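You operate a simulated robot arm through the tools that you are given. There is no shell and no other tool.

The job below is to be done with a simulated two-armed robot. You get a single attempt, and the scene is never put back.

TASK
Swap the black valve on the test block for the blue one.
Fine: air off and let off to 0 bar first; black valve on the valve shelf; valve clamp lever and let-off lever end shut.
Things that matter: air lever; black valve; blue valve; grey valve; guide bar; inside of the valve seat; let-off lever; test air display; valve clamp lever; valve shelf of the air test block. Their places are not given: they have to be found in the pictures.

The check looks at the end state, three seconds after you hand in, the way a careful person would. Anything else that was tipped, shoved, dropped, spilled or broken makes it a failure.

THE ROBOT
Two 7-joint arms with two-finger grippers on one trunk that stands fixed in place. Base frame: the origin is at the foot of the trunk, x ahead of it, y to its left, z up. Readings come in m, degrees, newtons and seconds.
The left shoulder is at [0.078, 0.151, 1.001], the right one opposite. With the tool pointing down near the work surface each hand reaches from about 0.1 to 0.78 m from the base axis, measured 20 degrees to its own side. Payload 2.54 kg a hand.
The TCP of each hand is the grasp point between the finger pads, 0.03 m short of the fingertips. In the tool frame z runs along the fingers and y along their closing line. The gripper opens to 0.116 m; its body begins 0.095 m behind the TCP.
Orientation is told as [roll, pitch, yaw] about the base's x, y, z axes, in that order, counted from this pose: with the fingers straight down and closing along the base's y, the tool's x points along the base's -x, its y along +y and its z along -z.

THE INTERFACE
- The arms move only by the tool play_rows. It takes "left_plan", "right_plan" or both (then of equal length, played together; a hand with none holds still); each is a list of rows, each an object (a shift or turn left out is 0, a gripper value left out holds the last) with "dp": the shift along the base's x, y, z in m, a list of three; "dr": the turn, a rotation vector about the base's x, y, z in degrees, a list of three; "jaw": the gripper command, from -1 (fully open) to 1 (shut), values between in proportion. In form: [{"dp": [tx, ty, tz], "dr": [wx, wy, wz], "jaw": jaw}, ...]. A call has 1 to 20 rows; each row shifts and turns the commanded pose from where the row before left it. Rows are played at 5 a second. More than 0.05 m and 8.6 degrees between two rows, or a gripper value outside its range, and nothing of the call is played. A pose out of reach is approached as far as the arm can. The call stops where the force on the tool passes 40 N (or 10 N more than at its start, if that is more) or the arm is blocked; 0.2 s more then pass. Each finger travels about 0.072 m/s and halts on what it meets, pressing with about 45 N; the grip force reading is that of the motor and also rises with nothing between the fingers. The clock runs only during rows and for 0.2 s after the last one: add rows that do not move to give the fingers time. It gives the time, the measured TCP pose, the force on the tool (base axes), the opening and the grip force at its end, in the units of the frame above (readings bear some noise), with the torque about the TCP (base axes, N m) and any sound that the robot's microphone picked up, and new pictures: "views" is both (left out), scene, wrist or none (wrist: the cameras of the hands that moved).
- Cameras (640 x 400 px; columns grow to the right, rows downward): "scene" is now at [0.1314, 0.0595, 1.1848]; the picture's right is [0.68, -0.73, 0.00], its down [0.06, 0.06, -1.00] and it looks along [0.73, 0.68, 0.09] (base axes); focal length 214 px, centre (320, 200). "left" rides on the left gripper at [0.069, 0.015, -0.122] in its tool frame; the picture's right is [-0.22, 0.98, 0.00], its down [-0.83, -0.18, -0.53] and it looks along [-0.52, -0.12, 0.85] (tool axes); focal length 251 px, centre (320, 200). "right" rides on the right gripper at [0.069, -0.015, -0.122] in its tool frame; the picture's right is [0.22, 0.98, 0.00], its down [-0.83, 0.18, -0.53] and it looks along [-0.52, 0.12, 0.85] (tool axes); focal length 251 px, centre (320, 200).
- move_column(by): slides the trunk up (or, below 0, down) by that many m; the arms and the scene camera ride with it, the base frame stays. It gives what a move gives, with no picture.
- pan_tilt(pan, tilt): turns the head with the scene camera to pan (to the left, within 80 degrees either way) and tilt (down, from -29 to 69), counted from straight ahead of the robot. It gives what a move gives, and a new picture of the scene camera.
- pixel_to_xyz(camera, pixels): there is no depth. For up to 12 entries [column, row, z] of the newest picture of that camera ("zoom" is the newest enlarged one), the place [x, y] in the base frame at which the ray of that pixel passes the height z, good to about 0.003 m. The clock stands still meanwhile.
- inspect(camera, box): a new picture of the part [left, top, right, bottom] of that camera's present view, enlarged. The clock stands still meanwhile.
- close_job(): hands the job in; it is judged then, once.

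Open the grippers and draw the arms clear of the work before you hand the job in, unless the task says otherwise.

The tools are called after ">>>" as a command line: name --argument value ..., lists and objects as JSON in quotes. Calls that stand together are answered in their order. play_rows: Moves the arms, as the interface text tells. Its arguments: {"type":"object","properties":{"left_plan":{"type":"array"},"right_plan":{"type":"array"},"views":{"type":"string","enum":["both","scene","wrist","none"]}},"required":[]} The other tools are called the same way: move_column (by) moves the trunk up or down; pan_tilt (pan, tilt) turns the head that bears the scene camera; pixel_to_xyz (camera, pixels) gives the place at which the rays of pixels pass given heights; inspect (camera, box) takes an enlarged picture of a part of a camera's view; close_job () hands the job in.

At the start:

```text
clock: 0.0
left_tcp_pos: [0.3508, 0.3823, 1.2107]
left_tool_rot: [0.0, -0.1, 0.1]
left_ft_force: [-0.9, -0.5, 1.0]
left_torque: [-0.01, 0.01, 0.0]
left_grip_width: 0.1159
left_grip_force: 0.1
right_tcp_pos: [0.3292, 0.0494, 1.1837]
right_tool_rot: [0.0, 0.0, -0.1]
right_ft_force: [-0.1, -0.2, 0.7]
right_torque: [0.03, 0.0, 0.0]
right_grip_width: 0.1156
right_grip_force: 0.0
trunk travel left (down, up): [-0.238, 0.051]
head pan, tilt (commanded): [43.1, -5.1]
```

scene: 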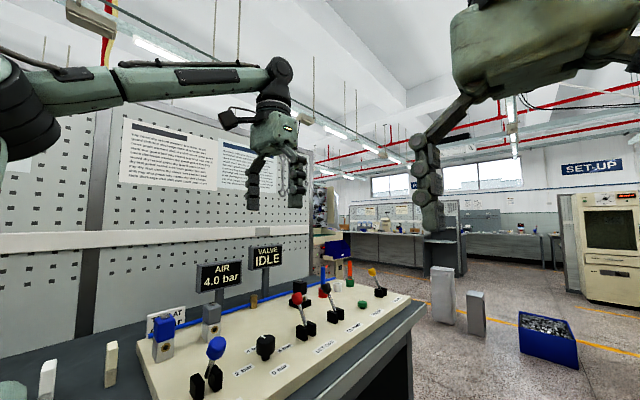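
right: 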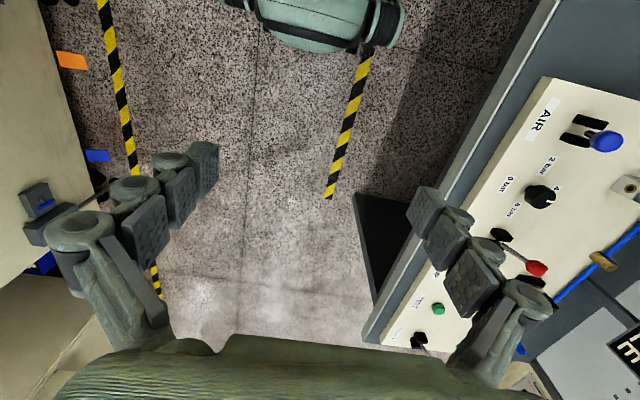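
left: 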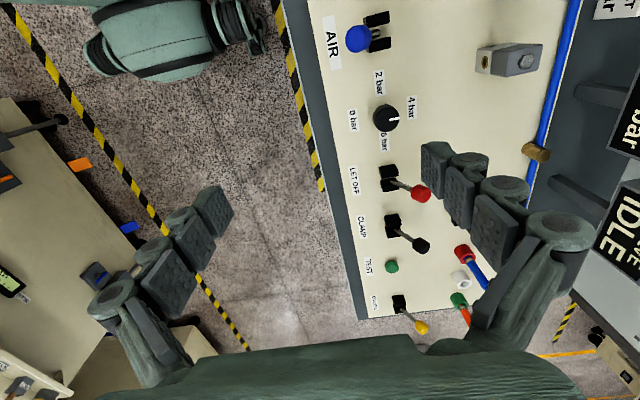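

The pictures show an air test block to the left of the robot with a blue-balled AIR lever, a red LET OFF lever, a black CLAMP lever and a display reading 4.0 bar. I turn the head further left and down for a better look.

>>> pan_tilt --pan 60 --tilt 25

```text
clock: 0.9
left_tcp_pos: [0.3514, 0.3826, 1.2118]
left_tool_rot: [0.0, -0.1, 0.1]
left_ft_force: [-0.2, -0.1, -1.1]
left_torque: [0.01, 0.03, -0.01]
left_grip_width: 0.1162
left_grip_force: 0.0
right_tcp_pos: [0.3301, 0.0488, 1.1841]
right_tool_rot: [0.0, -0.1, 0.0]
right_ft_force: [-0.9, -0.3, -0.7]
right_torque: [0.0, 0.03, -0.01]
right_grip_width: 0.116
right_grip_force: 0.1
trunk travel left (down, up): [-0.238, 0.051]
head pan, tilt (commanded): [60.0, 25.0]
```

scene: 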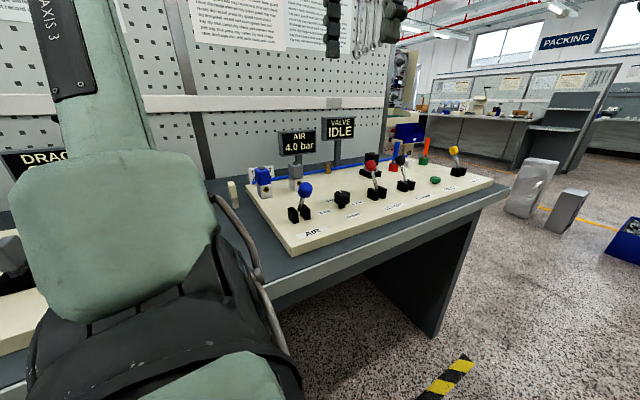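

The block is in view at around (250-490, 130-250). I enlarge that part to identify the items.

>>> inspect --camera "scene" --box '[210, 110, 500, 270]'

>>> inspect --camera "left" --box '[300, 0, 640, 340]'

>>> inspect --camera "scene" --box '[220, 120, 340, 220]'

```text
2.21 times, centred on (355, 190) of scene
```

zoom: 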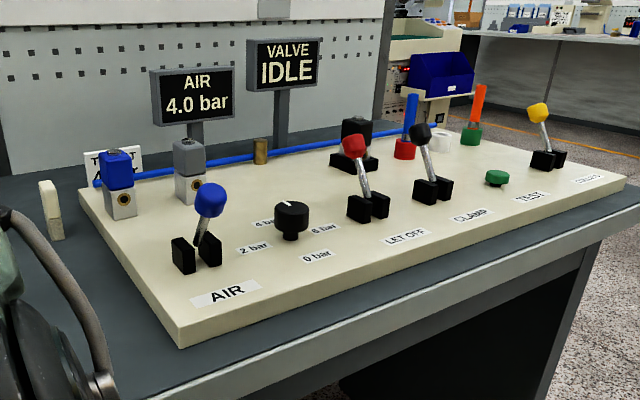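

```text
1.18 times, centred on (470, 170) of left
```

zoom: 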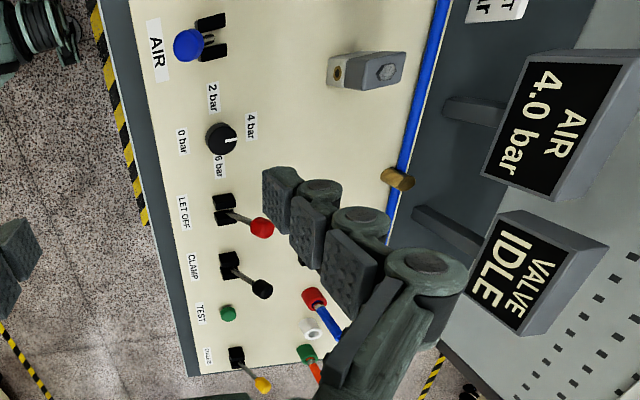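

```text
4.00 times, centred on (280, 170) of scene
```

zoom: 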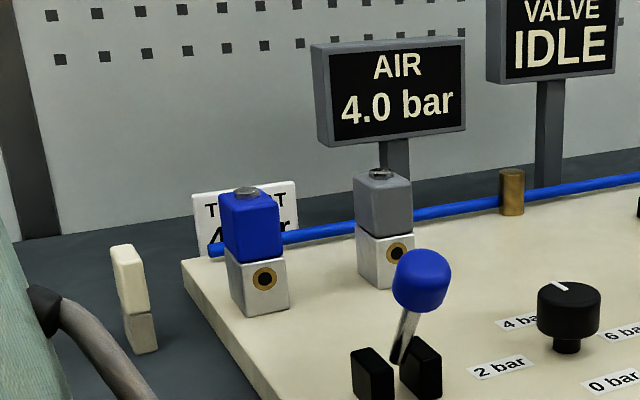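

I see the blue and grey valves, the levers and, behind the red lever, the black valve. I get rays of matching points from both cameras to find heights.

>>> pixel_to_xyz --camera "scene" --pixels '[[304, 189, 0.8], [304, 189, 1.0], [342, 196, 0.8], [342, 196, 1.0], [291, 254, 0.8], [291, 254, 1.0], [372, 165, 0.8], [372, 165, 1.0], [263, 190, 0.8], [263, 190, 1.0], [296, 168, 0.8], [296, 168, 1.0]]'

>>> pixel_to_xyz --camera "left" --pixels '[[357, 38, 0.8], [357, 38, 1.0], [386, 118, 0.8], [386, 118, 1.0], [420, 194, 0.8], [420, 194, 1.0], [422, 245, 0.8], [422, 245, 1.0], [535, 60, 0.8], [535, 60, 1.0], [307, 0, 0.8], [307, 0, 1.0]]'

```text
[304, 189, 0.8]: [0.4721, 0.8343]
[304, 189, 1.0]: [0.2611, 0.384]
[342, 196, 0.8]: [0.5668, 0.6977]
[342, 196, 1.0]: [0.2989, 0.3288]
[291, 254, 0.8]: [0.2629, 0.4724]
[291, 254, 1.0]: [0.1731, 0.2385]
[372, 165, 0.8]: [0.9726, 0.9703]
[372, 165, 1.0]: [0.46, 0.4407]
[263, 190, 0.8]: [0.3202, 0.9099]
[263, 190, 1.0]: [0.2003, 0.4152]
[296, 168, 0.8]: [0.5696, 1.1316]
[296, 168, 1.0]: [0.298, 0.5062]
```

```text
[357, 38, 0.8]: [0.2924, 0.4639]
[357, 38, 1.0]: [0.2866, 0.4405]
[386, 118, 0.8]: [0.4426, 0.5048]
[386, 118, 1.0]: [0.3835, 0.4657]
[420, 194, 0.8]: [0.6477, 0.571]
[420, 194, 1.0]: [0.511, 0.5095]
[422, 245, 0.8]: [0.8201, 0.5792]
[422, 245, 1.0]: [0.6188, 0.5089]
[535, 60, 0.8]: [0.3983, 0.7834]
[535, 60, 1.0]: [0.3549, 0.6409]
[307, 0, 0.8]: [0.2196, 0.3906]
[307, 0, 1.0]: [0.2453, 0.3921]
```

Triangulation puts the AIR ball near (0.287, 0.443, 0.974), the knob near (0.41, 0.48, 0.918) and the grey valve near (0.366, 0.68). I shift the left hand to the left so that its camera looks between the fingers at the seat.

>>> play_rows --left_plan '[{"dp": [-0.03, 0.04, 0.0]}, {"dp": [-0.02, 0.045, 0.0]}, {"dp": [0, 0.045, 0]}, {"dp": [0, 0.02, 0]}, {}, {}]' --views "both"

```text
clock: 2.4
left_tcp_pos: [0.302, 0.5336, 1.2115]
left_tool_rot: [0.0, -0.1, 0.1]
left_ft_force: [1.2, -0.4, 0.1]
left_torque: [0.02, -0.01, -0.02]
left_grip_width: 0.1162
left_grip_force: 0.1
right_tcp_pos: [0.3299, 0.0491, 1.183]
right_tool_rot: [0.0, 0.1, 0.0]
right_ft_force: [0.1, 0.1, -0.2]
right_torque: [0.0, 0.03, -0.02]
right_grip_width: 0.116
right_grip_force: 0.0
trunk travel left (down, up): [-0.238, 0.051]
head pan, tilt (commanded): [60.0, 25.0]
```

scene: 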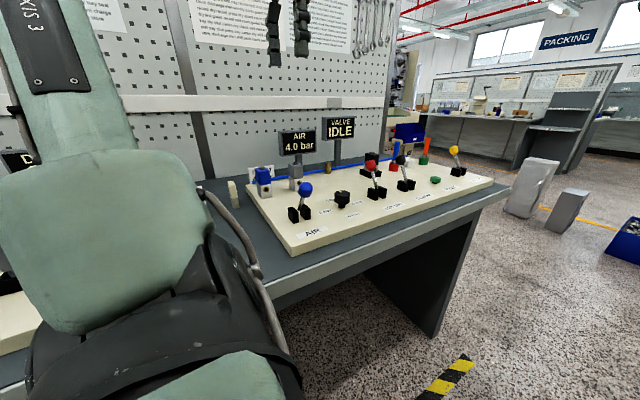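
left: 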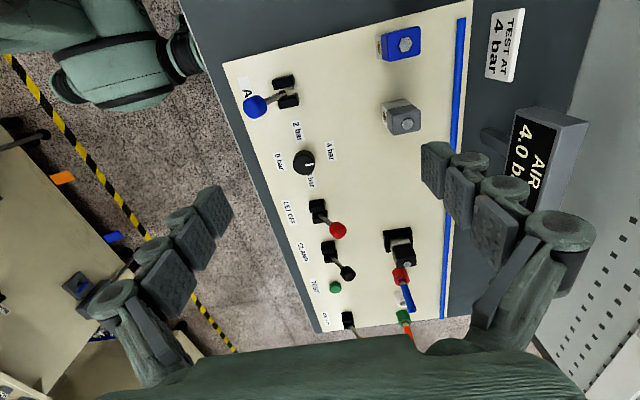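

The left camera now shows the whole board: blue valve (401,44), grey valve (401,117), black valve in its seat (400,247), and levers along the front. I enlarge the seat and valve areas.

>>> inspect --camera "left" --box '[340, 200, 460, 300]'

>>> inspect --camera "left" --box '[220, 0, 500, 175]'

>>> inspect --camera "left" --box '[230, 170, 430, 330]'

>>> inspect --camera "scene" --box '[340, 130, 440, 210]'

```text
4.00 times, centred on (400, 250) of left
```

zoom: 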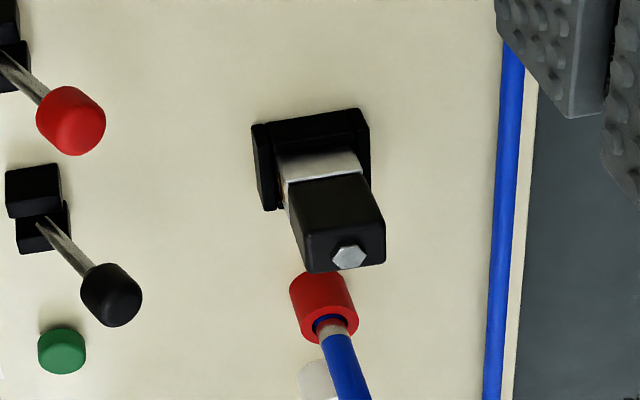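

```text
2.29 times, centred on (360, 88) of left
```

zoom: 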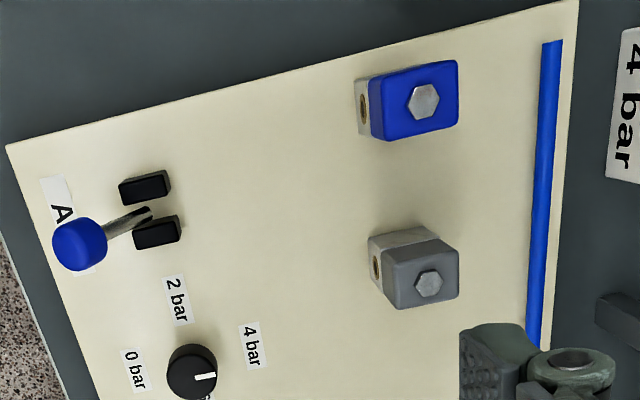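

```text
2.50 times, centred on (330, 250) of left
```

zoom: 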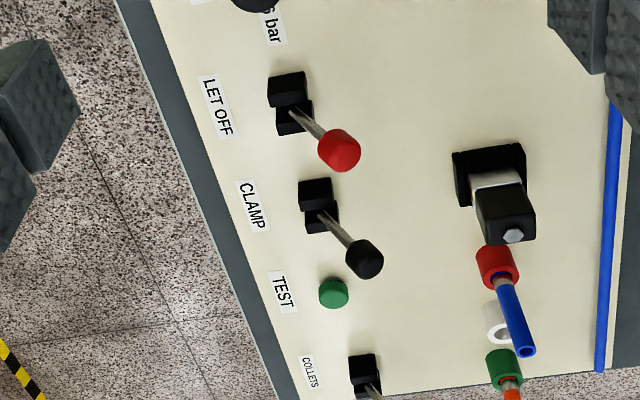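

```text
5.00 times, centred on (390, 170) of scene
```

zoom: 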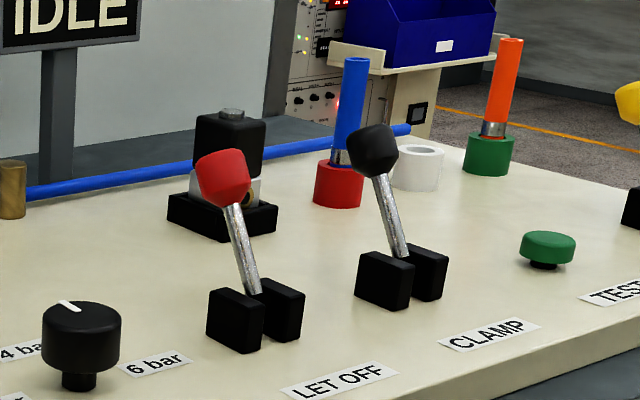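

The red and black levers (LET OFF, CLAMP) lean one way and the AIR lever another; the valve seat is the black bracket around the black valve. I turn the left hand by +90 degrees about z and move it to the front so its camera looks along +y at the block's left part.

>>> play_rows --left_plan '[{"dp": [-0.01, -0.02, 0], "dr": [0, 0, 8.5]}, {"dp": [-0.01, -0.02, 0], "dr": [0, 0, 8.5]}, {"dp": [-0.01, -0.02, 0], "dr": [0, 0, 8.5]}, {"dp": [-0.01, -0.02, 0], "dr": [0, 0, 8.5]}, {"dp": [-0.01, -0.02, 0], "dr": [0, 0, 8.5]}, {"dp": [0, -0.01, 0], "dr": [0, 0, 8.5]}, {"dp": [0, 0, 0], "dr": [0, 0, 8.5]}, {"dp": [0, 0, 0], "dr": [0, 0, 8.5]}, {"dp": [0, 0, 0], "dr": [0, 0, 8.5]}, {"dp": [0, 0, 0], "dr": [0, 0, 8.5]}, {"dr": [0, 0, 5]}, {}, {}]' --views "both"

```text
clock: 5.2
left_tcp_pos: [0.2577, 0.4231, 1.1929]
left_tool_rot: [-0.1, 0.0, 90.1]
left_ft_force: [-0.1, -0.1, 0.5]
left_torque: [-0.01, -0.01, 0.0]
left_grip_width: 0.1159
left_grip_force: 0.1
left hand out of reach, approached as far as the arm can: row 2, 3, 4, 5
right_tcp_pos: [0.3299, 0.0494, 1.184]
right_tool_rot: [0.1, 0.0, 0.0]
right_ft_force: [0.9, 0.3, -0.5]
right_torque: [0.04, 0.02, -0.02]
right_grip_width: 0.116
right_grip_force: 0.0
trunk travel left (down, up): [-0.238, 0.051]
head pan, tilt (commanded): [60.0, 25.0]
```

scene: 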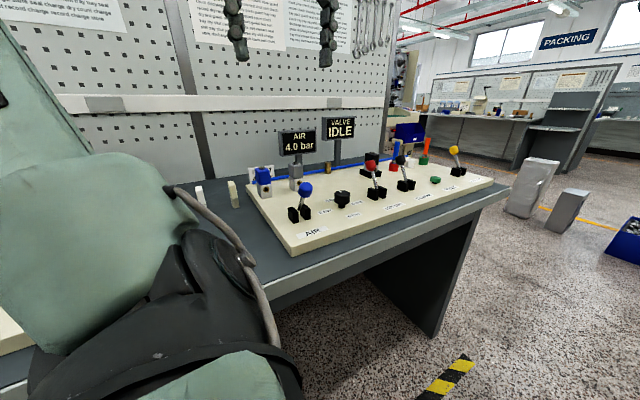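
left: 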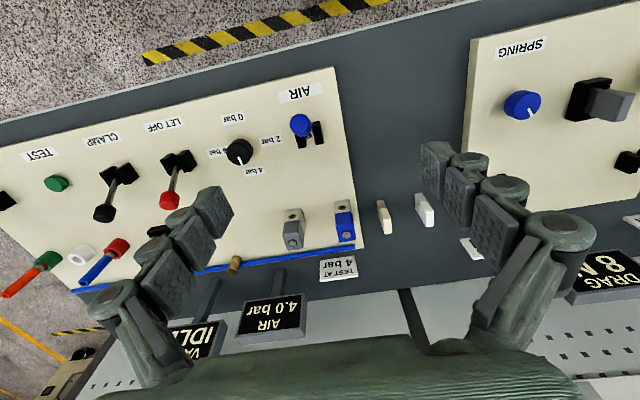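

Now the left camera looks along +y and shows the blue and grey valves standing near the block's back-left, near a blue bar. I enlarge for details.

>>> inspect --camera "left" --box '[220, 160, 460, 310]'

>>> inspect --camera "left" --box '[20, 80, 360, 290]'

>>> inspect --camera "left" --box '[270, 180, 370, 260]'

```text
2.67 times, centred on (340, 235) of left
```

zoom: 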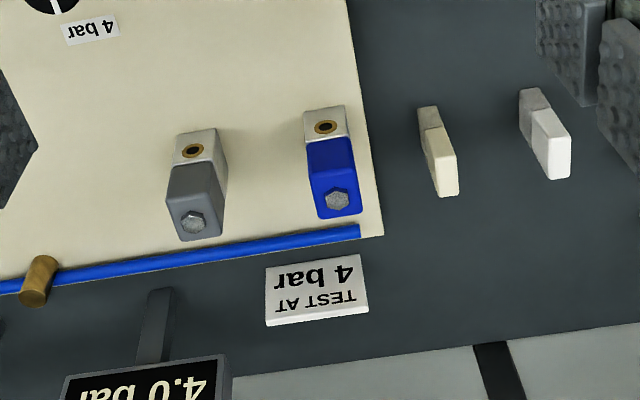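

```text
1.88 times, centred on (190, 185) of left
```

zoom: 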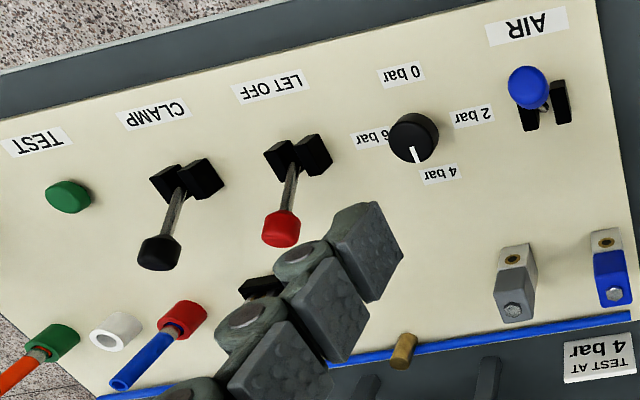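

```text
5.00 times, centred on (320, 220) of left
```

zoom: 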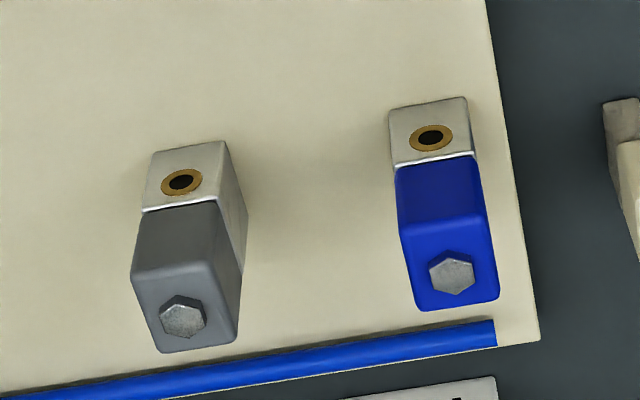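

The valves stand upright on the board with a hex plug on top and a brass port toward the front. I need the board height and direction, so I query rays of board corners and features.

>>> pixel_to_xyz --camera "left" --pixels '[[334, 67, 0.86], [334, 67, 0.9], [300, 122, 0.95], [300, 122, 1.0], [239, 150, 0.9], [239, 150, 0.95], [368, 247, 0.86], [368, 247, 0.9], [293, 95, 0.86], [293, 95, 0.9]]'

>>> pixel_to_xyz --camera "scene" --pixels '[[290.7, 250.2, 0.86], [290.7, 250.2, 0.9], [304.5, 188, 0.95], [304.5, 188, 1.0], [342, 196, 0.9], [342, 196, 0.95], [313, 232, 0.86], [313, 232, 0.9]]'

```text
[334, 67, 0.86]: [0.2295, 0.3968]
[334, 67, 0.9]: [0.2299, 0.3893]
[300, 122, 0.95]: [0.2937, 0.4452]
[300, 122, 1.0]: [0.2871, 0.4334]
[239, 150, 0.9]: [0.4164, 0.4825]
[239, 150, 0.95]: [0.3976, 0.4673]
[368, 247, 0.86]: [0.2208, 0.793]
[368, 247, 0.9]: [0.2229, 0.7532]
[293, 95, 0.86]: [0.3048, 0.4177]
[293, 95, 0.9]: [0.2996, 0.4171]
```

```text
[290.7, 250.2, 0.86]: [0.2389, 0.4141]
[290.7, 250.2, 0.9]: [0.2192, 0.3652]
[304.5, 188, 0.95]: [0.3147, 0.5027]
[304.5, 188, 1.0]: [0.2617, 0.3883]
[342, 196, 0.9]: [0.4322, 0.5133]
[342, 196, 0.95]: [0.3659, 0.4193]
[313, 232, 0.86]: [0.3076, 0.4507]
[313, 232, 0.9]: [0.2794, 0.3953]
```

The board top comes out near z 0.878 with its left edge nearly along y, so the block is almost axis-aligned. I now triangulate lever balls and bases.

>>> pixel_to_xyz --camera "left" --pixels '[[169.3, 200.4, 0.95], [169.3, 200.4, 1.0], [104.9, 212.7, 0.95], [104.9, 212.7, 1.0], [178.8, 162.1, 0.89], [119.3, 174.4, 0.89], [309.7, 135.5, 0.89], [56, 184, 0.89], [298.5, 97, 0.878], [141, 127, 0.878]]'

>>> pixel_to_xyz --camera "scene" --pixels '[[370.4, 165.4, 0.95], [370.4, 165.4, 1.0], [400.4, 160, 0.95], [400.4, 160, 1.0], [377.4, 193.6, 0.89], [406.2, 185.6, 0.89], [299.3, 213.5, 0.89]]'

```text
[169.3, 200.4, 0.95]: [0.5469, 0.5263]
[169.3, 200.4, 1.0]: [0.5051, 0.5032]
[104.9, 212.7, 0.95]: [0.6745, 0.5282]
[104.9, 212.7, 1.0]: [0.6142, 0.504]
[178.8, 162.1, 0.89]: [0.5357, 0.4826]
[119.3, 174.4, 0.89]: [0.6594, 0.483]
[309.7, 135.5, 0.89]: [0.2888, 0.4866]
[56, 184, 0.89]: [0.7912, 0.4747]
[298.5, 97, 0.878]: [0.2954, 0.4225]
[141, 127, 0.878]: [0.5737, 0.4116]
```

```text
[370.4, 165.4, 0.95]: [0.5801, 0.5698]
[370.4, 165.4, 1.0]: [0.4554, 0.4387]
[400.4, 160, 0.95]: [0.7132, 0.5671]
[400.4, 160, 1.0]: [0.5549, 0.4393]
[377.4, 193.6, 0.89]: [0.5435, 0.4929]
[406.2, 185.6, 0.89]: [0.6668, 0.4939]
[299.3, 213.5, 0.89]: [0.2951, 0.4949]
```

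The red ball is near (0.530, 0.517, 0.970), the black ball near (0.651, 0.519, 0.969) and the AIR ball near (0.290, 0.440, 0.976), all pivoting near y 0.483. I move the left hand right to look at the seat and black valve from the front.

>>> play_rows --left_plan '[{"dp": [0.045, 0, 0]}, {"dp": [0.045, 0, 0]}, {"dp": [0.045, 0, 0]}, {"dp": [0.045, -0.01, 0]}, {"dp": [0.045, -0.01, -0.01]}, {"dp": [0.045, 0, -0.01]}, {"dp": [0.02, 0, -0.01]}, {}, {}]' --views "both"

```text
clock: 7.2
left_tcp_pos: [0.548, 0.4064, 1.1659]
left_tool_rot: [0.0, 0.1, 90.0]
left_ft_force: [0.1, -0.7, 0.3]
left_torque: [-0.02, 0.02, 0.01]
left_grip_width: 0.116
left_grip_force: 0.0
right_tcp_pos: [0.3294, 0.0494, 1.1836]
right_tool_rot: [0.1, 0.1, 0.0]
right_ft_force: [-0.2, 0.5, 0.3]
right_torque: [0.0, -0.01, 0.0]
right_grip_width: 0.116
right_grip_force: 0.0
trunk travel left (down, up): [-0.238, 0.051]
head pan, tilt (commanded): [60.0, 25.0]
```

scene: 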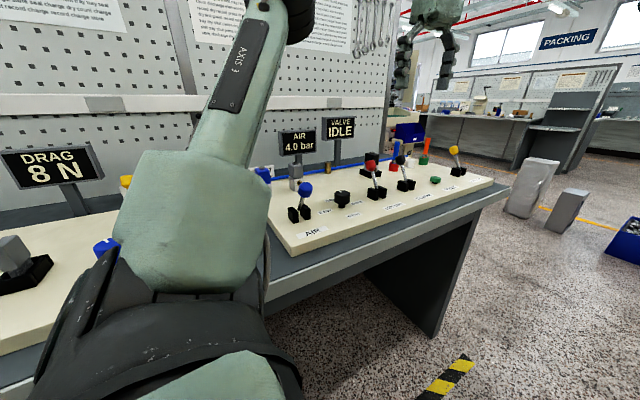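
left: 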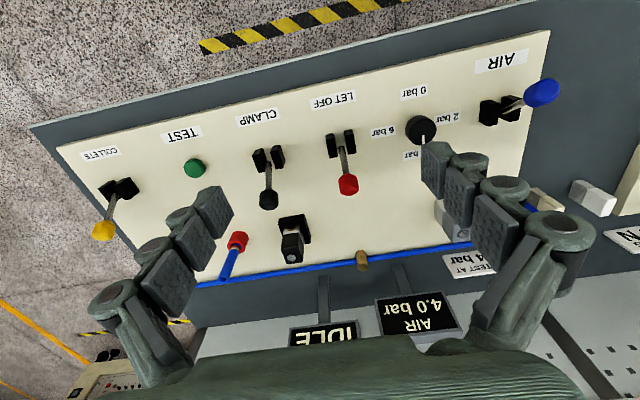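

The seat with the black valve is at about (293,238) in the left picture. I enlarge it.

>>> inspect --camera "left" --box '[240, 190, 350, 280]'

>>> inspect --camera "scene" --box '[340, 130, 400, 178]'

```text
4.44 times, centred on (295, 235) of left
```

zoom: 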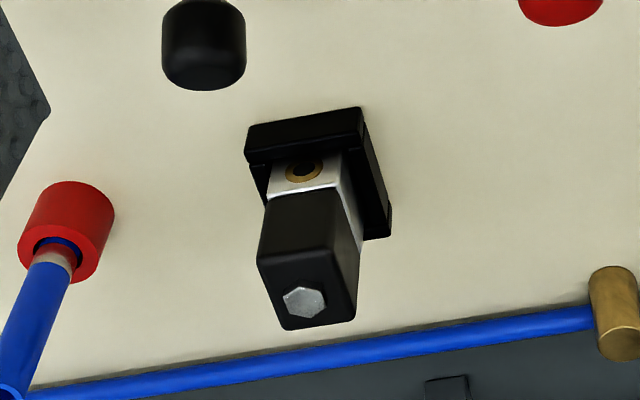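

```text
8.33 times, centred on (370, 154) of scene
```

zoom: 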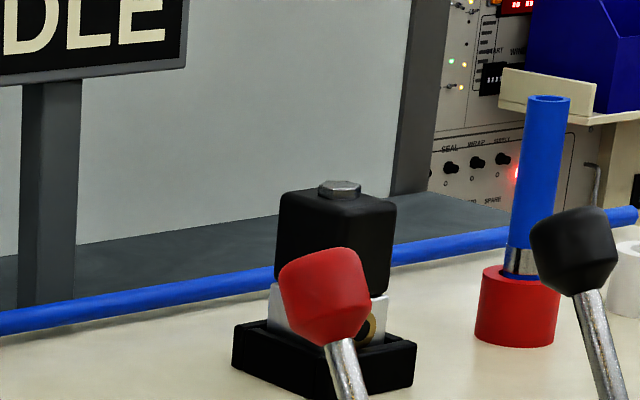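

The black valve sits in a black seat with a raised front bar. I triangulate the hex plug, the seat corners and the shelf valves.

>>> pixel_to_xyz --camera "left" --pixels '[[291.6, 257.5, 0.93], [291.6, 257.5, 0.98], [278.5, 230, 0.89], [303.5, 214, 0.89], [310, 242, 0.89], [278, 233, 0.878], [268.6, 199.6, 0.969], [347.5, 184, 0.97]]'

>>> pixel_to_xyz --camera "scene" --pixels '[[372.4, 152.4, 0.93], [372.4, 152.4, 0.98], [359.5, 178, 0.878], [381.5, 179, 0.89], [381.5, 179, 0.9], [358.5, 175.5, 0.89]]'

```text
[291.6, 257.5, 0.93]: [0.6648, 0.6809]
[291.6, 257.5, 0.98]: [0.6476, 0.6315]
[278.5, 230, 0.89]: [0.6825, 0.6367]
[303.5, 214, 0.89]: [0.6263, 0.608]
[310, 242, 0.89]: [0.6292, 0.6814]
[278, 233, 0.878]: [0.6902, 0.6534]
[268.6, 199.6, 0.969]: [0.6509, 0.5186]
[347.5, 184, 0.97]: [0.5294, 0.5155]
```

```text
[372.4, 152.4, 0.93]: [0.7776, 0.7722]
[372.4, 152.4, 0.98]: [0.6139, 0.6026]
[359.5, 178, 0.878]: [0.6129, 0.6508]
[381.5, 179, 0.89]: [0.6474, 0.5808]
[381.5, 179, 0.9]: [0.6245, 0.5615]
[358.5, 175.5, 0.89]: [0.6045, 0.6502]
```

The black valve's plug is at about (0.651, 0.643, 0.968). I tilt the left hand to look more horizontally at the seat to understand the bar in front of it.

>>> play_rows --left_plan '[{"dp": [0.01, 0, -0.015], "dr": [7.5, 0, 0]}, {"dp": [0.02, 0, -0.015], "dr": [7.5, 0, 0]}, {"dp": [0.02, 0, -0.015], "dr": [7.5, 0, 0]}, {"dp": [0.02, 0, -0.015], "dr": [7.5, 0, 0]}, {}, {}]' --views "both"

```text
clock: 8.6
left_tcp_pos: [0.6156, 0.4055, 1.1031]
left_tool_rot: [-0.3, -30.0, 90.1]
left_ft_force: [0.7, -0.1, 0.2]
left_torque: [-0.04, -0.02, -0.04]
left_grip_width: 0.1158
left_grip_force: 0.1
left hand out of reach, approached as far as the arm can: row 4
right_tcp_pos: [0.3294, 0.0487, 1.184]
right_tool_rot: [0.0, 0.0, 0.0]
right_ft_force: [0.4, 0.2, -0.3]
right_torque: [0.01, -0.03, 0.0]
right_grip_width: 0.1159
right_grip_force: 0.1
trunk travel left (down, up): [-0.238, 0.051]
head pan, tilt (commanded): [60.0, 25.0]
```

scene: 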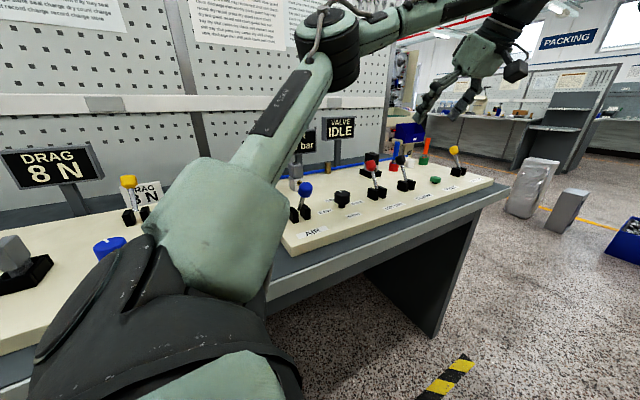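
left: 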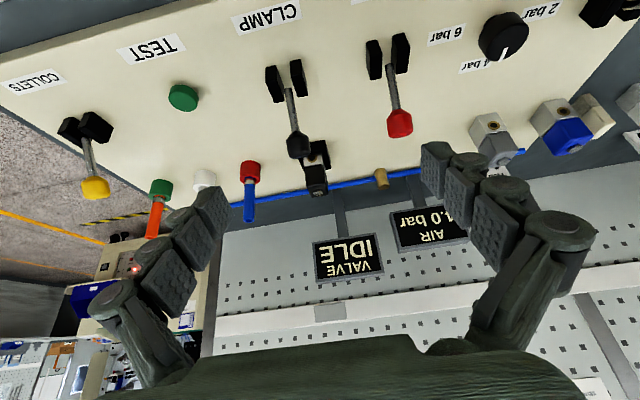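

The seat at (317,165) is partly hidden by the clamp lever. I enlarge it, and the shelf valves too.

>>> inspect --camera "left" --box '[260, 110, 400, 220]'

>>> inspect --camera "left" --box '[440, 60, 640, 200]'

```text
3.64 times, centred on (330, 165) of left
```

zoom: 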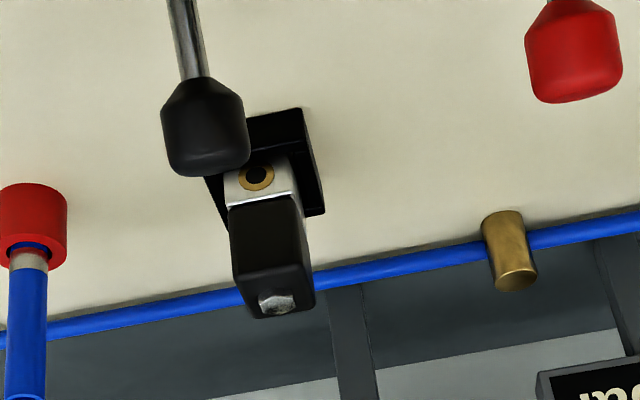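

```text
2.86 times, centred on (540, 130) of left
```

zoom: 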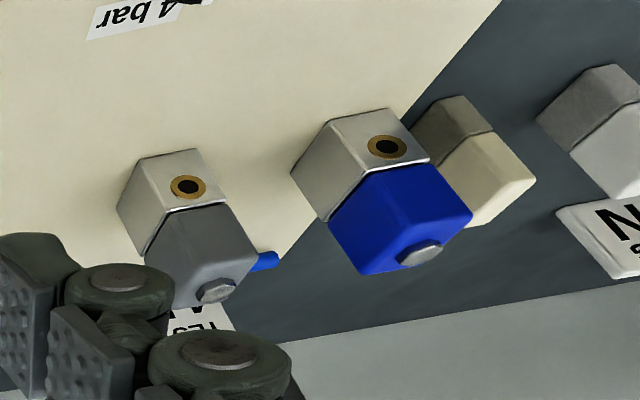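

I untilt the hand and go closer above the seat for a sharper top view.

>>> play_rows --left_plan '[{"dp": [0, 0.02, 0], "dr": [-7.5, 0, 0]}, {"dp": [0, 0.02, 0], "dr": [-7.5, 0, 0]}, {"dp": [0, 0.02, 0], "dr": [-7.5, 0, 0]}, {"dp": [0, 0.02, -0.015], "dr": [-7.5, 0, 0]}, {"dp": [0, 0.0, -0.015]}, {}, {}]' --views "both"

>>> inspect --camera "left" --box '[240, 140, 400, 260]'

```text
clock: 10.2
left_tcp_pos: [0.6136, 0.4861, 1.0706]
left_tool_rot: [0.0, -0.1, 90.1]
left_ft_force: [0.1, 0.4, -0.3]
left_torque: [-0.02, 0.0, 0.0]
left_grip_width: 0.1159
left_grip_force: 0.0
right_tcp_pos: [0.3299, 0.0501, 1.1841]
right_tool_rot: [0.0, 0.0, 0.1]
right_ft_force: [0.7, 0.6, 0.0]
right_torque: [0.05, 0.01, 0.02]
right_grip_width: 0.116
right_grip_force: 0.0
trunk travel left (down, up): [-0.238, 0.051]
head pan, tilt (commanded): [60.0, 25.0]
```

scene: 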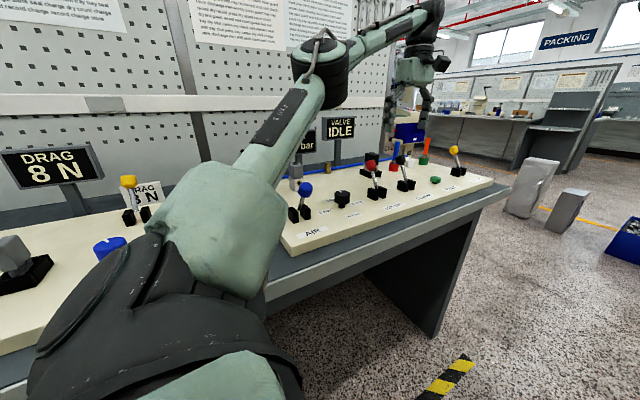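
left: 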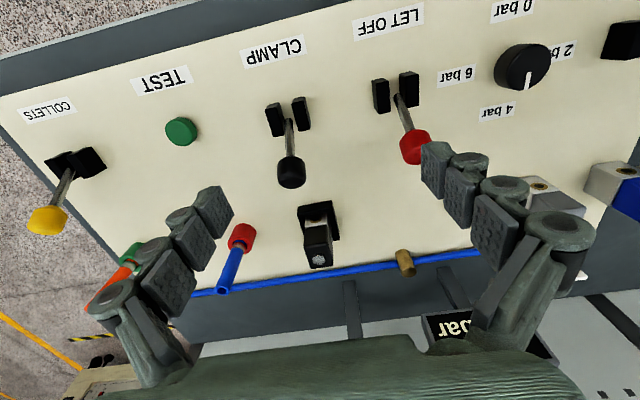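

```text
3.33 times, centred on (320, 200) of left
```

zoom: 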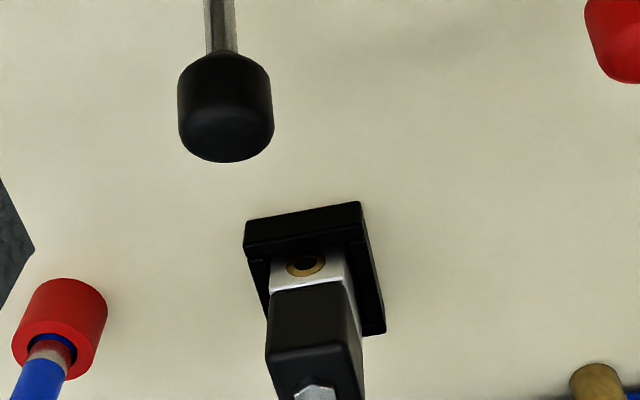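

The seat is at (318,220) in this view. I zoom in further to judge its walls.

>>> inspect --camera "left" --box '[285, 190, 355, 275]'

>>> pixel_to_xyz --camera "left" --pixels '[[319, 259, 0.968], [291, 172, 0.969], [298.6, 206.8, 0.9], [331.6, 201.2, 0.9], [338, 240, 0.89], [300, 220, 0.89], [415, 147, 0.97], [241, 235, 0.91]]'

```text
4.71 times, centred on (320, 232) of left
```

zoom: 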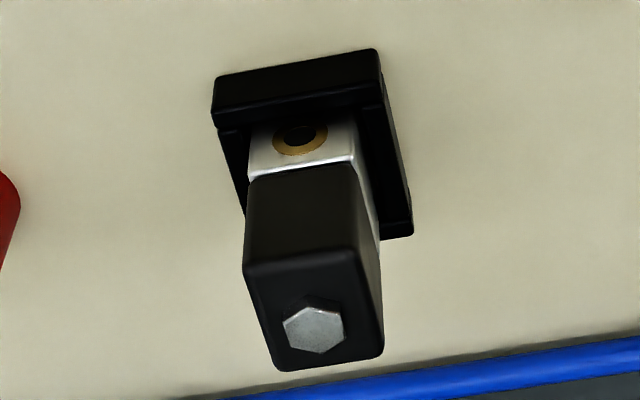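

```text
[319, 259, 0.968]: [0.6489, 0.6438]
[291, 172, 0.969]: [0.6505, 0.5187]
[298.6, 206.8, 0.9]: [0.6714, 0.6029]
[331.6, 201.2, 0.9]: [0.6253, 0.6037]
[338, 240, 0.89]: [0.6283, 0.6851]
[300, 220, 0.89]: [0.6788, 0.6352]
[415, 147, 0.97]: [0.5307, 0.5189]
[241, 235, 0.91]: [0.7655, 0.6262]
```

I query the valve's top-face corners to get its width, depth and yaw.

>>> pixel_to_xyz --camera "left" --pixels '[[304.1, 245.8, 0.963], [326.4, 242.6, 0.963], [333.6, 266, 0.963], [310.4, 268.5, 0.963], [297.3, 209.5, 0.9], [332.2, 203.5, 0.9], [339.5, 249, 0.885], [332.5, 239.5, 0.885]]'

```text
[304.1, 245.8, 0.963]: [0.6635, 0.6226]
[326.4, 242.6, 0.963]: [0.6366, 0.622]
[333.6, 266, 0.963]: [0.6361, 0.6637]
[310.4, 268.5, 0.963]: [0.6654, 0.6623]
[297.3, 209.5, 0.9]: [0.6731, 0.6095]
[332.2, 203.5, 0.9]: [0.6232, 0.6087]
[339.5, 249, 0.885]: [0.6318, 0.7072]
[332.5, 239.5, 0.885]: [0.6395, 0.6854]
```

The black valve measures about 28 mm (x) by 41 mm (y), centred near (0.650, 0.643). Next I move the left hand left at this height to view the shelf with the grey and blue valves closely.

>>> play_rows --left_plan '[{"dp": [-0.045, 0, 0.01]}, {"dp": [-0.045, 0, 0.01]}, {"dp": [-0.045, 0, 0]}, {"dp": [-0.045, 0, 0]}, {"dp": [-0.045, 0, 0]}, {"dp": [-0.045, 0, 0]}, {"dp": [-0.045, 0, -0.01]}, {}, {}]' --views "both"

>>> inspect --camera "left" --box '[240, 150, 460, 290]'

```text
clock: 12.2
left_tcp_pos: [0.3002, 0.4852, 1.0812]
left_tool_rot: [0.0, -0.1, 90.1]
left_ft_force: [-0.5, -0.5, -0.5]
left_torque: [0.01, 0.03, -0.02]
left_grip_width: 0.1158
left_grip_force: 0.1
right_tcp_pos: [0.3304, 0.0487, 1.1844]
right_tool_rot: [-0.1, -0.1, -0.1]
right_ft_force: [0.8, 0.6, -0.8]
right_torque: [0.01, -0.03, -0.01]
right_grip_width: 0.1161
right_grip_force: 0.1
trunk travel left (down, up): [-0.238, 0.051]
head pan, tilt (commanded): [60.0, 25.0]
```

scene: 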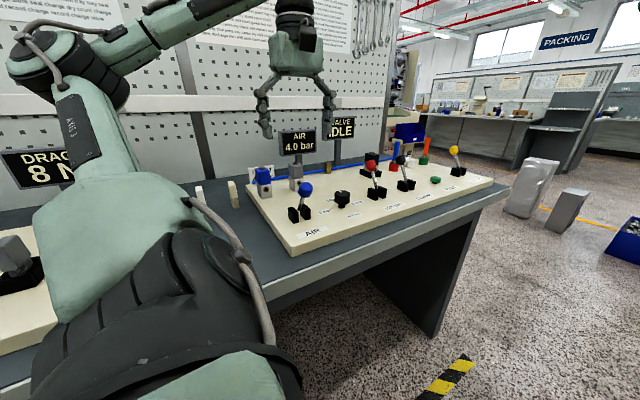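
left: 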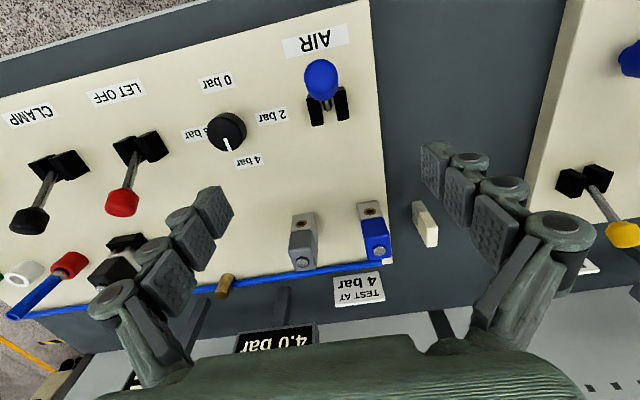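

```text
2.86 times, centred on (350, 220) of left
```

zoom: 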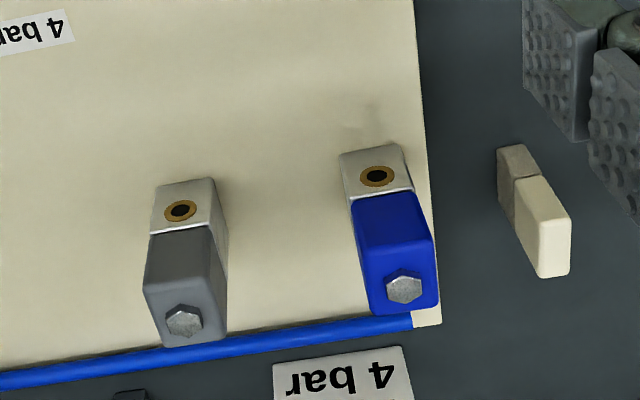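

I triangulate the plugs and base corners of the blue and grey valves from this view and the scene view.

>>> pixel_to_xyz --camera "left" --pixels '[[302.4, 262.3, 0.93], [302.4, 262.3, 0.97], [379, 250.1, 0.93], [379, 250.1, 0.97], [291.6, 215.8, 0.878], [312.6, 212.3, 0.878], [357, 204.3, 0.878], [378.7, 200, 0.878], [390, 263.5, 0.878], [224, 287, 0.9], [381, 264, 0.89]]'

>>> pixel_to_xyz --camera "scene" --pixels '[[295.5, 163.25, 0.93], [295.5, 163.25, 0.97], [261.75, 168, 0.93], [261.75, 168, 0.97]]'

```text
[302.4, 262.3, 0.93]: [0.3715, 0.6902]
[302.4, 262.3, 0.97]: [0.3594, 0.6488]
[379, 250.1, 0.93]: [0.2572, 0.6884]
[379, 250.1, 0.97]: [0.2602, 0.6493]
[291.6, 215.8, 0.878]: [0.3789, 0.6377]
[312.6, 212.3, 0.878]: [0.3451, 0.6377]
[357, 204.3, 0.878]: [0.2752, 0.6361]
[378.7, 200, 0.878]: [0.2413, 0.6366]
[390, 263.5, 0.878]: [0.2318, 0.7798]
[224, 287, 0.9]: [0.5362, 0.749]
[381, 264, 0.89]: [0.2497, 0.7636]
```

```text
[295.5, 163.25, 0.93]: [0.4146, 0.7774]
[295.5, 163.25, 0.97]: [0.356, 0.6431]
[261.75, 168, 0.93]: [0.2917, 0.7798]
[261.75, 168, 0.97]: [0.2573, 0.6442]
```

Blue stands at about (0.260, 0.651), grey at (0.360, 0.651), plugs at z 0.967. I now close the left fingers and bring them in front of the blue AIR ball (0.290, 0.440, 0.976).

>>> play_rows --left_plan '[{"dp": [-0.01, -0.045, 0], "jaw": 1}, {"dp": [0, -0.045, -0.01], "jaw": 1}, {"dp": [0, -0.018, -0.01], "jaw": 1}, {"jaw": 1}, {"jaw": 1}, {"dp": [0, 0, -0.04]}, {"dp": [0, 0, -0.04]}, {"dp": [0, 0, -0.003]}, {}, {}]' --views "both"

```text
clock: 14.3
left_tcp_pos: [0.2912, 0.3758, 0.978]
left_tool_rot: [-0.1, 0.0, 90.2]
left_ft_force: [-0.3, -0.7, -0.6]
left_torque: [-0.01, 0.01, 0.01]
left_grip_width: 0.0001
left_grip_force: 28.7
right_tcp_pos: [0.3307, 0.0488, 1.1835]
right_tool_rot: [-0.1, 0.0, 0.0]
right_ft_force: [1.0, 0.3, -0.8]
right_torque: [0.04, 0.0, 0.0]
right_grip_width: 0.1158
right_grip_force: 0.1
trunk travel left (down, up): [-0.238, 0.051]
head pan, tilt (commanded): [60.0, 25.0]
```

scene: 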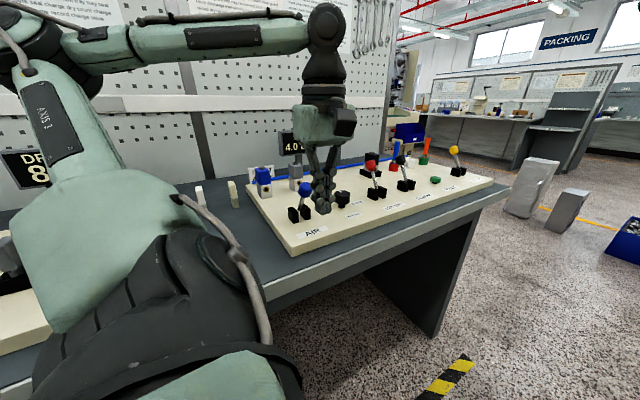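
left: 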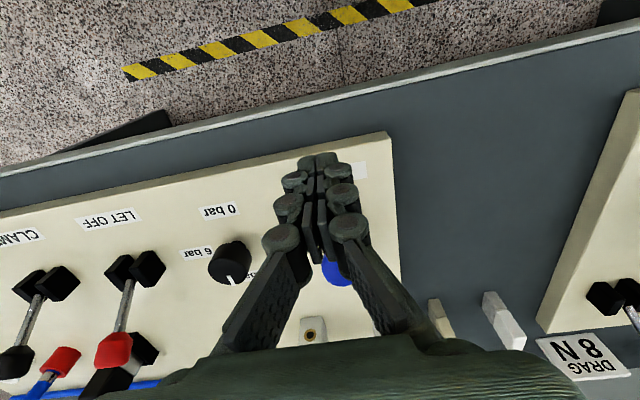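

The closed fingers are at (0.291, 0.376, 0.978), directly in front of the AIR ball. I push in +y to swing the lever back to off.

>>> play_rows --left_plan '[{"dp": [0, 0.02, 0]}, {"dp": [0, 0.02, 0]}, {"dp": [0, 0.015, 0]}, {"dp": [0, 0.015, 0]}, {"dp": [0, 0.015, 0]}, {"dp": [0, 0.015, 0]}, {"dp": [0, 0.01, 0]}, {}]' --views "both"

```text
clock: 15.5
left_tcp_pos: [0.2896, 0.45, 0.9864]
left_tool_rot: [-1.2, -0.2, 90.2]
left_ft_force: [-1.8, -5.3, 25.7]
left_torque: [0.24, -0.01, -0.12]
left_grip_width: 0.0061
left_grip_force: 28.9
right_tcp_pos: [0.3271, 0.0481, 1.1854]
right_tool_rot: [0.1, -0.2, 0.0]
right_ft_force: [-0.2, 1.1, -0.1]
right_torque: [0.01, -0.06, 0.01]
right_grip_width: 0.1161
right_grip_force: 0.1
trunk travel left (down, up): [-0.238, 0.051]
head pan, tilt (commanded): [60.0, 25.0]
stopped in row 5 (left hand): the force on the tool passed its limit at 47 N (the readings are from after the stop); the commanded pose is now the measured one
```

scene: 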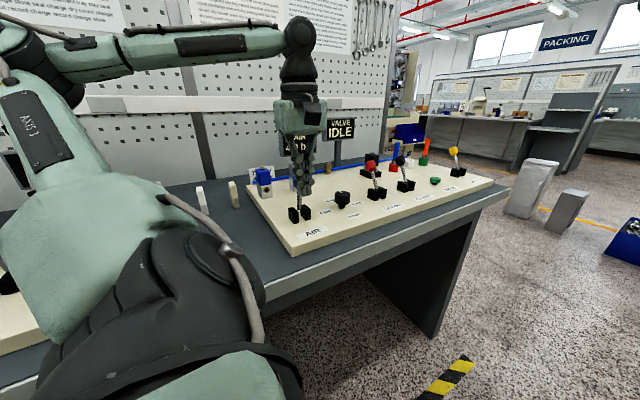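
left: 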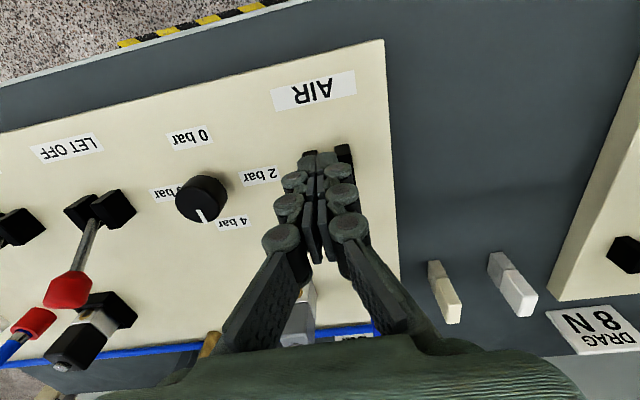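

The push stopped with 26 N upward and the fingers spread 6 mm, so the ball seems wedged at the fingertips. I enlarge both views before moving.

>>> inspect --camera "scene" --box '[250, 120, 370, 240]'

>>> inspect --camera "left" --box '[250, 120, 400, 280]'

```text
3.33 times, centred on (310, 180) of scene
```

zoom: 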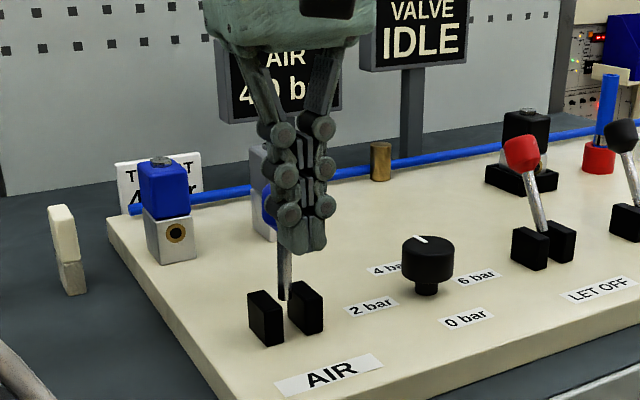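

```text
2.50 times, centred on (325, 200) of left
```

zoom: 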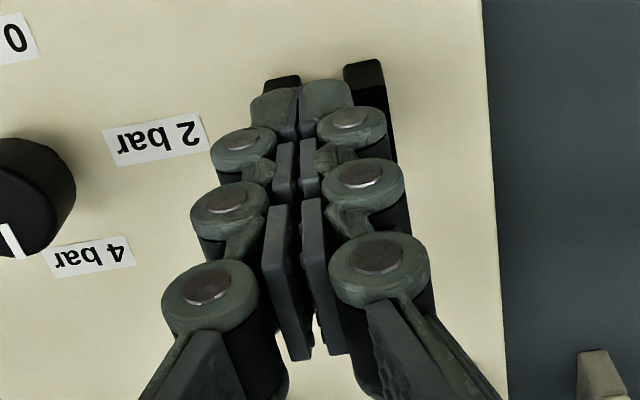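

The lever stands about upright with the ball behind the fingers; pushing with the narrow closed finger edges is awkward. I back off and see where the lever rests, then will use the flat pads with the fingers straddling the ball along y.

>>> play_rows --left_plan '[{"dp": [0, -0.02, 0]}, {"dp": [0, -0.04, 0.0]}, {"dp": [0, -0.02, 0.03]}, {"dp": [0, 0, 0.04]}, {}]' --views "both"

>>> inspect --camera "scene" --box '[250, 120, 370, 240]'

```text
clock: 16.7
left_tcp_pos: [0.2903, 0.3709, 1.0534]
left_tool_rot: [-0.7, 0.1, 90.1]
left_ft_force: [-0.3, -0.9, 0.6]
left_torque: [0.01, 0.0, 0.04]
left_grip_width: 0.0001
left_grip_force: 28.5
right_tcp_pos: [0.3297, 0.0494, 1.1846]
right_tool_rot: [0.0, 0.0, 0.0]
right_ft_force: [-0.1, -0.4, -0.1]
right_torque: [0.01, -0.01, 0.0]
right_grip_width: 0.1163
right_grip_force: 0.0
trunk travel left (down, up): [-0.238, 0.051]
head pan, tilt (commanded): [60.0, 25.0]
```

scene: 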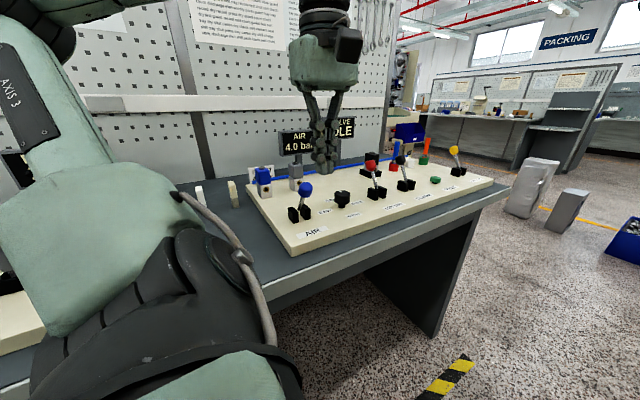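
left: 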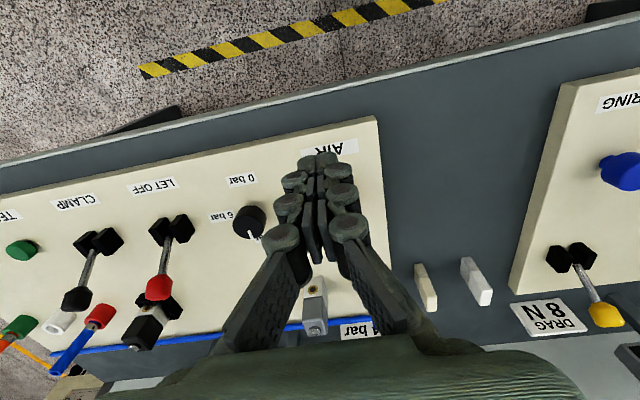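

```text
3.33 times, centred on (310, 180) of scene
```

zoom: 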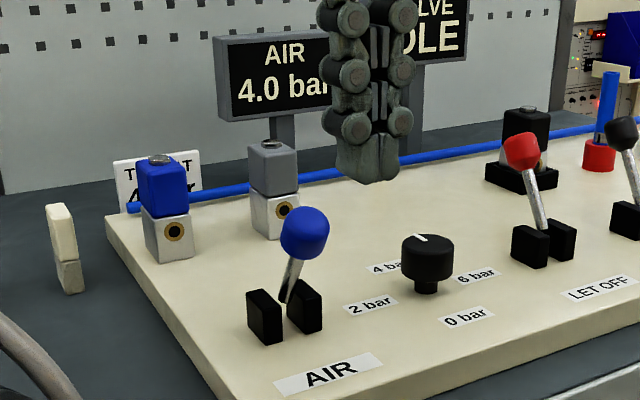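

The lever sprang back to on, so it needs to be driven fully over. I will instead grip the ball between the pads along x (its hinge direction) and swing it; first I open to about 58 mm and come down around the ball.

>>> play_rows --left_plan '[{"dp": [0, 0, 0.015], "jaw": -0.1}, {"dp": [0, 0.035, 0], "jaw": -0.1}, {"dp": [0, 0.035, 0], "jaw": -0.1}, {"dp": [0, 0, 0], "jaw": -0.1}, {"dp": [0, 0, -0.045]}, {"dp": [0, 0, -0.045]}, {}, {}]' --views "both"

>>> inspect --camera "scene" --box '[250, 120, 370, 240]'

```text
clock: 18.5
left_tcp_pos: [0.2907, 0.4433, 0.977]
left_tool_rot: [-0.7, 0.1, 90.1]
left_ft_force: [-0.5, 0.4, 0.2]
left_torque: [0.0, -0.01, -0.02]
left_grip_width: 0.0639
left_grip_force: 0.0
right_tcp_pos: [0.3292, 0.0493, 1.1839]
right_tool_rot: [0.0, 0.0, 0.0]
right_ft_force: [0.3, -0.5, 0.8]
right_torque: [-0.02, 0.01, 0.01]
right_grip_width: 0.116
right_grip_force: 0.1
trunk travel left (down, up): [-0.238, 0.051]
head pan, tilt (commanded): [60.0, 25.0]
```

scene: 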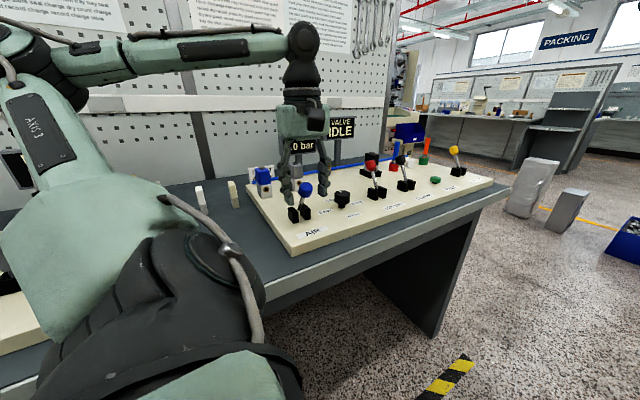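
left: 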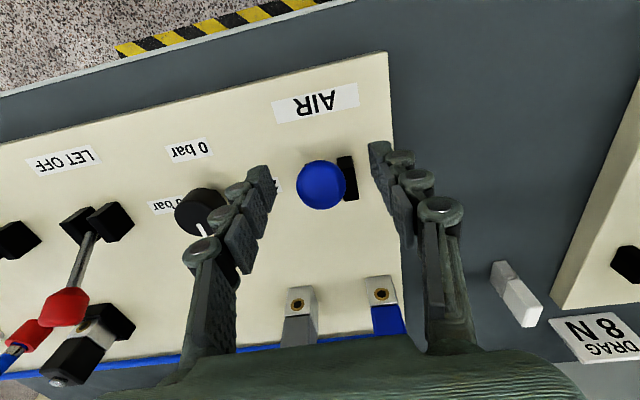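

```text
3.33 times, centred on (310, 180) of scene
```

zoom: 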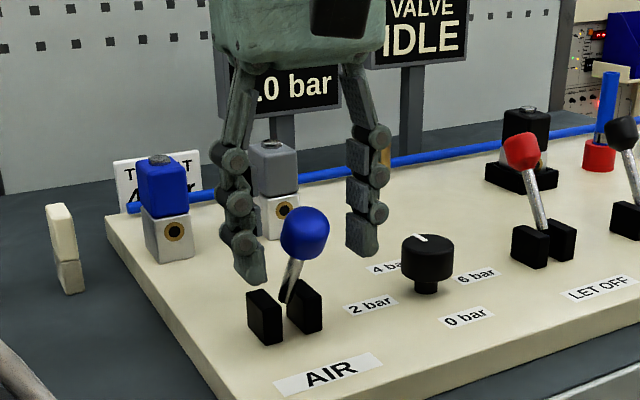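

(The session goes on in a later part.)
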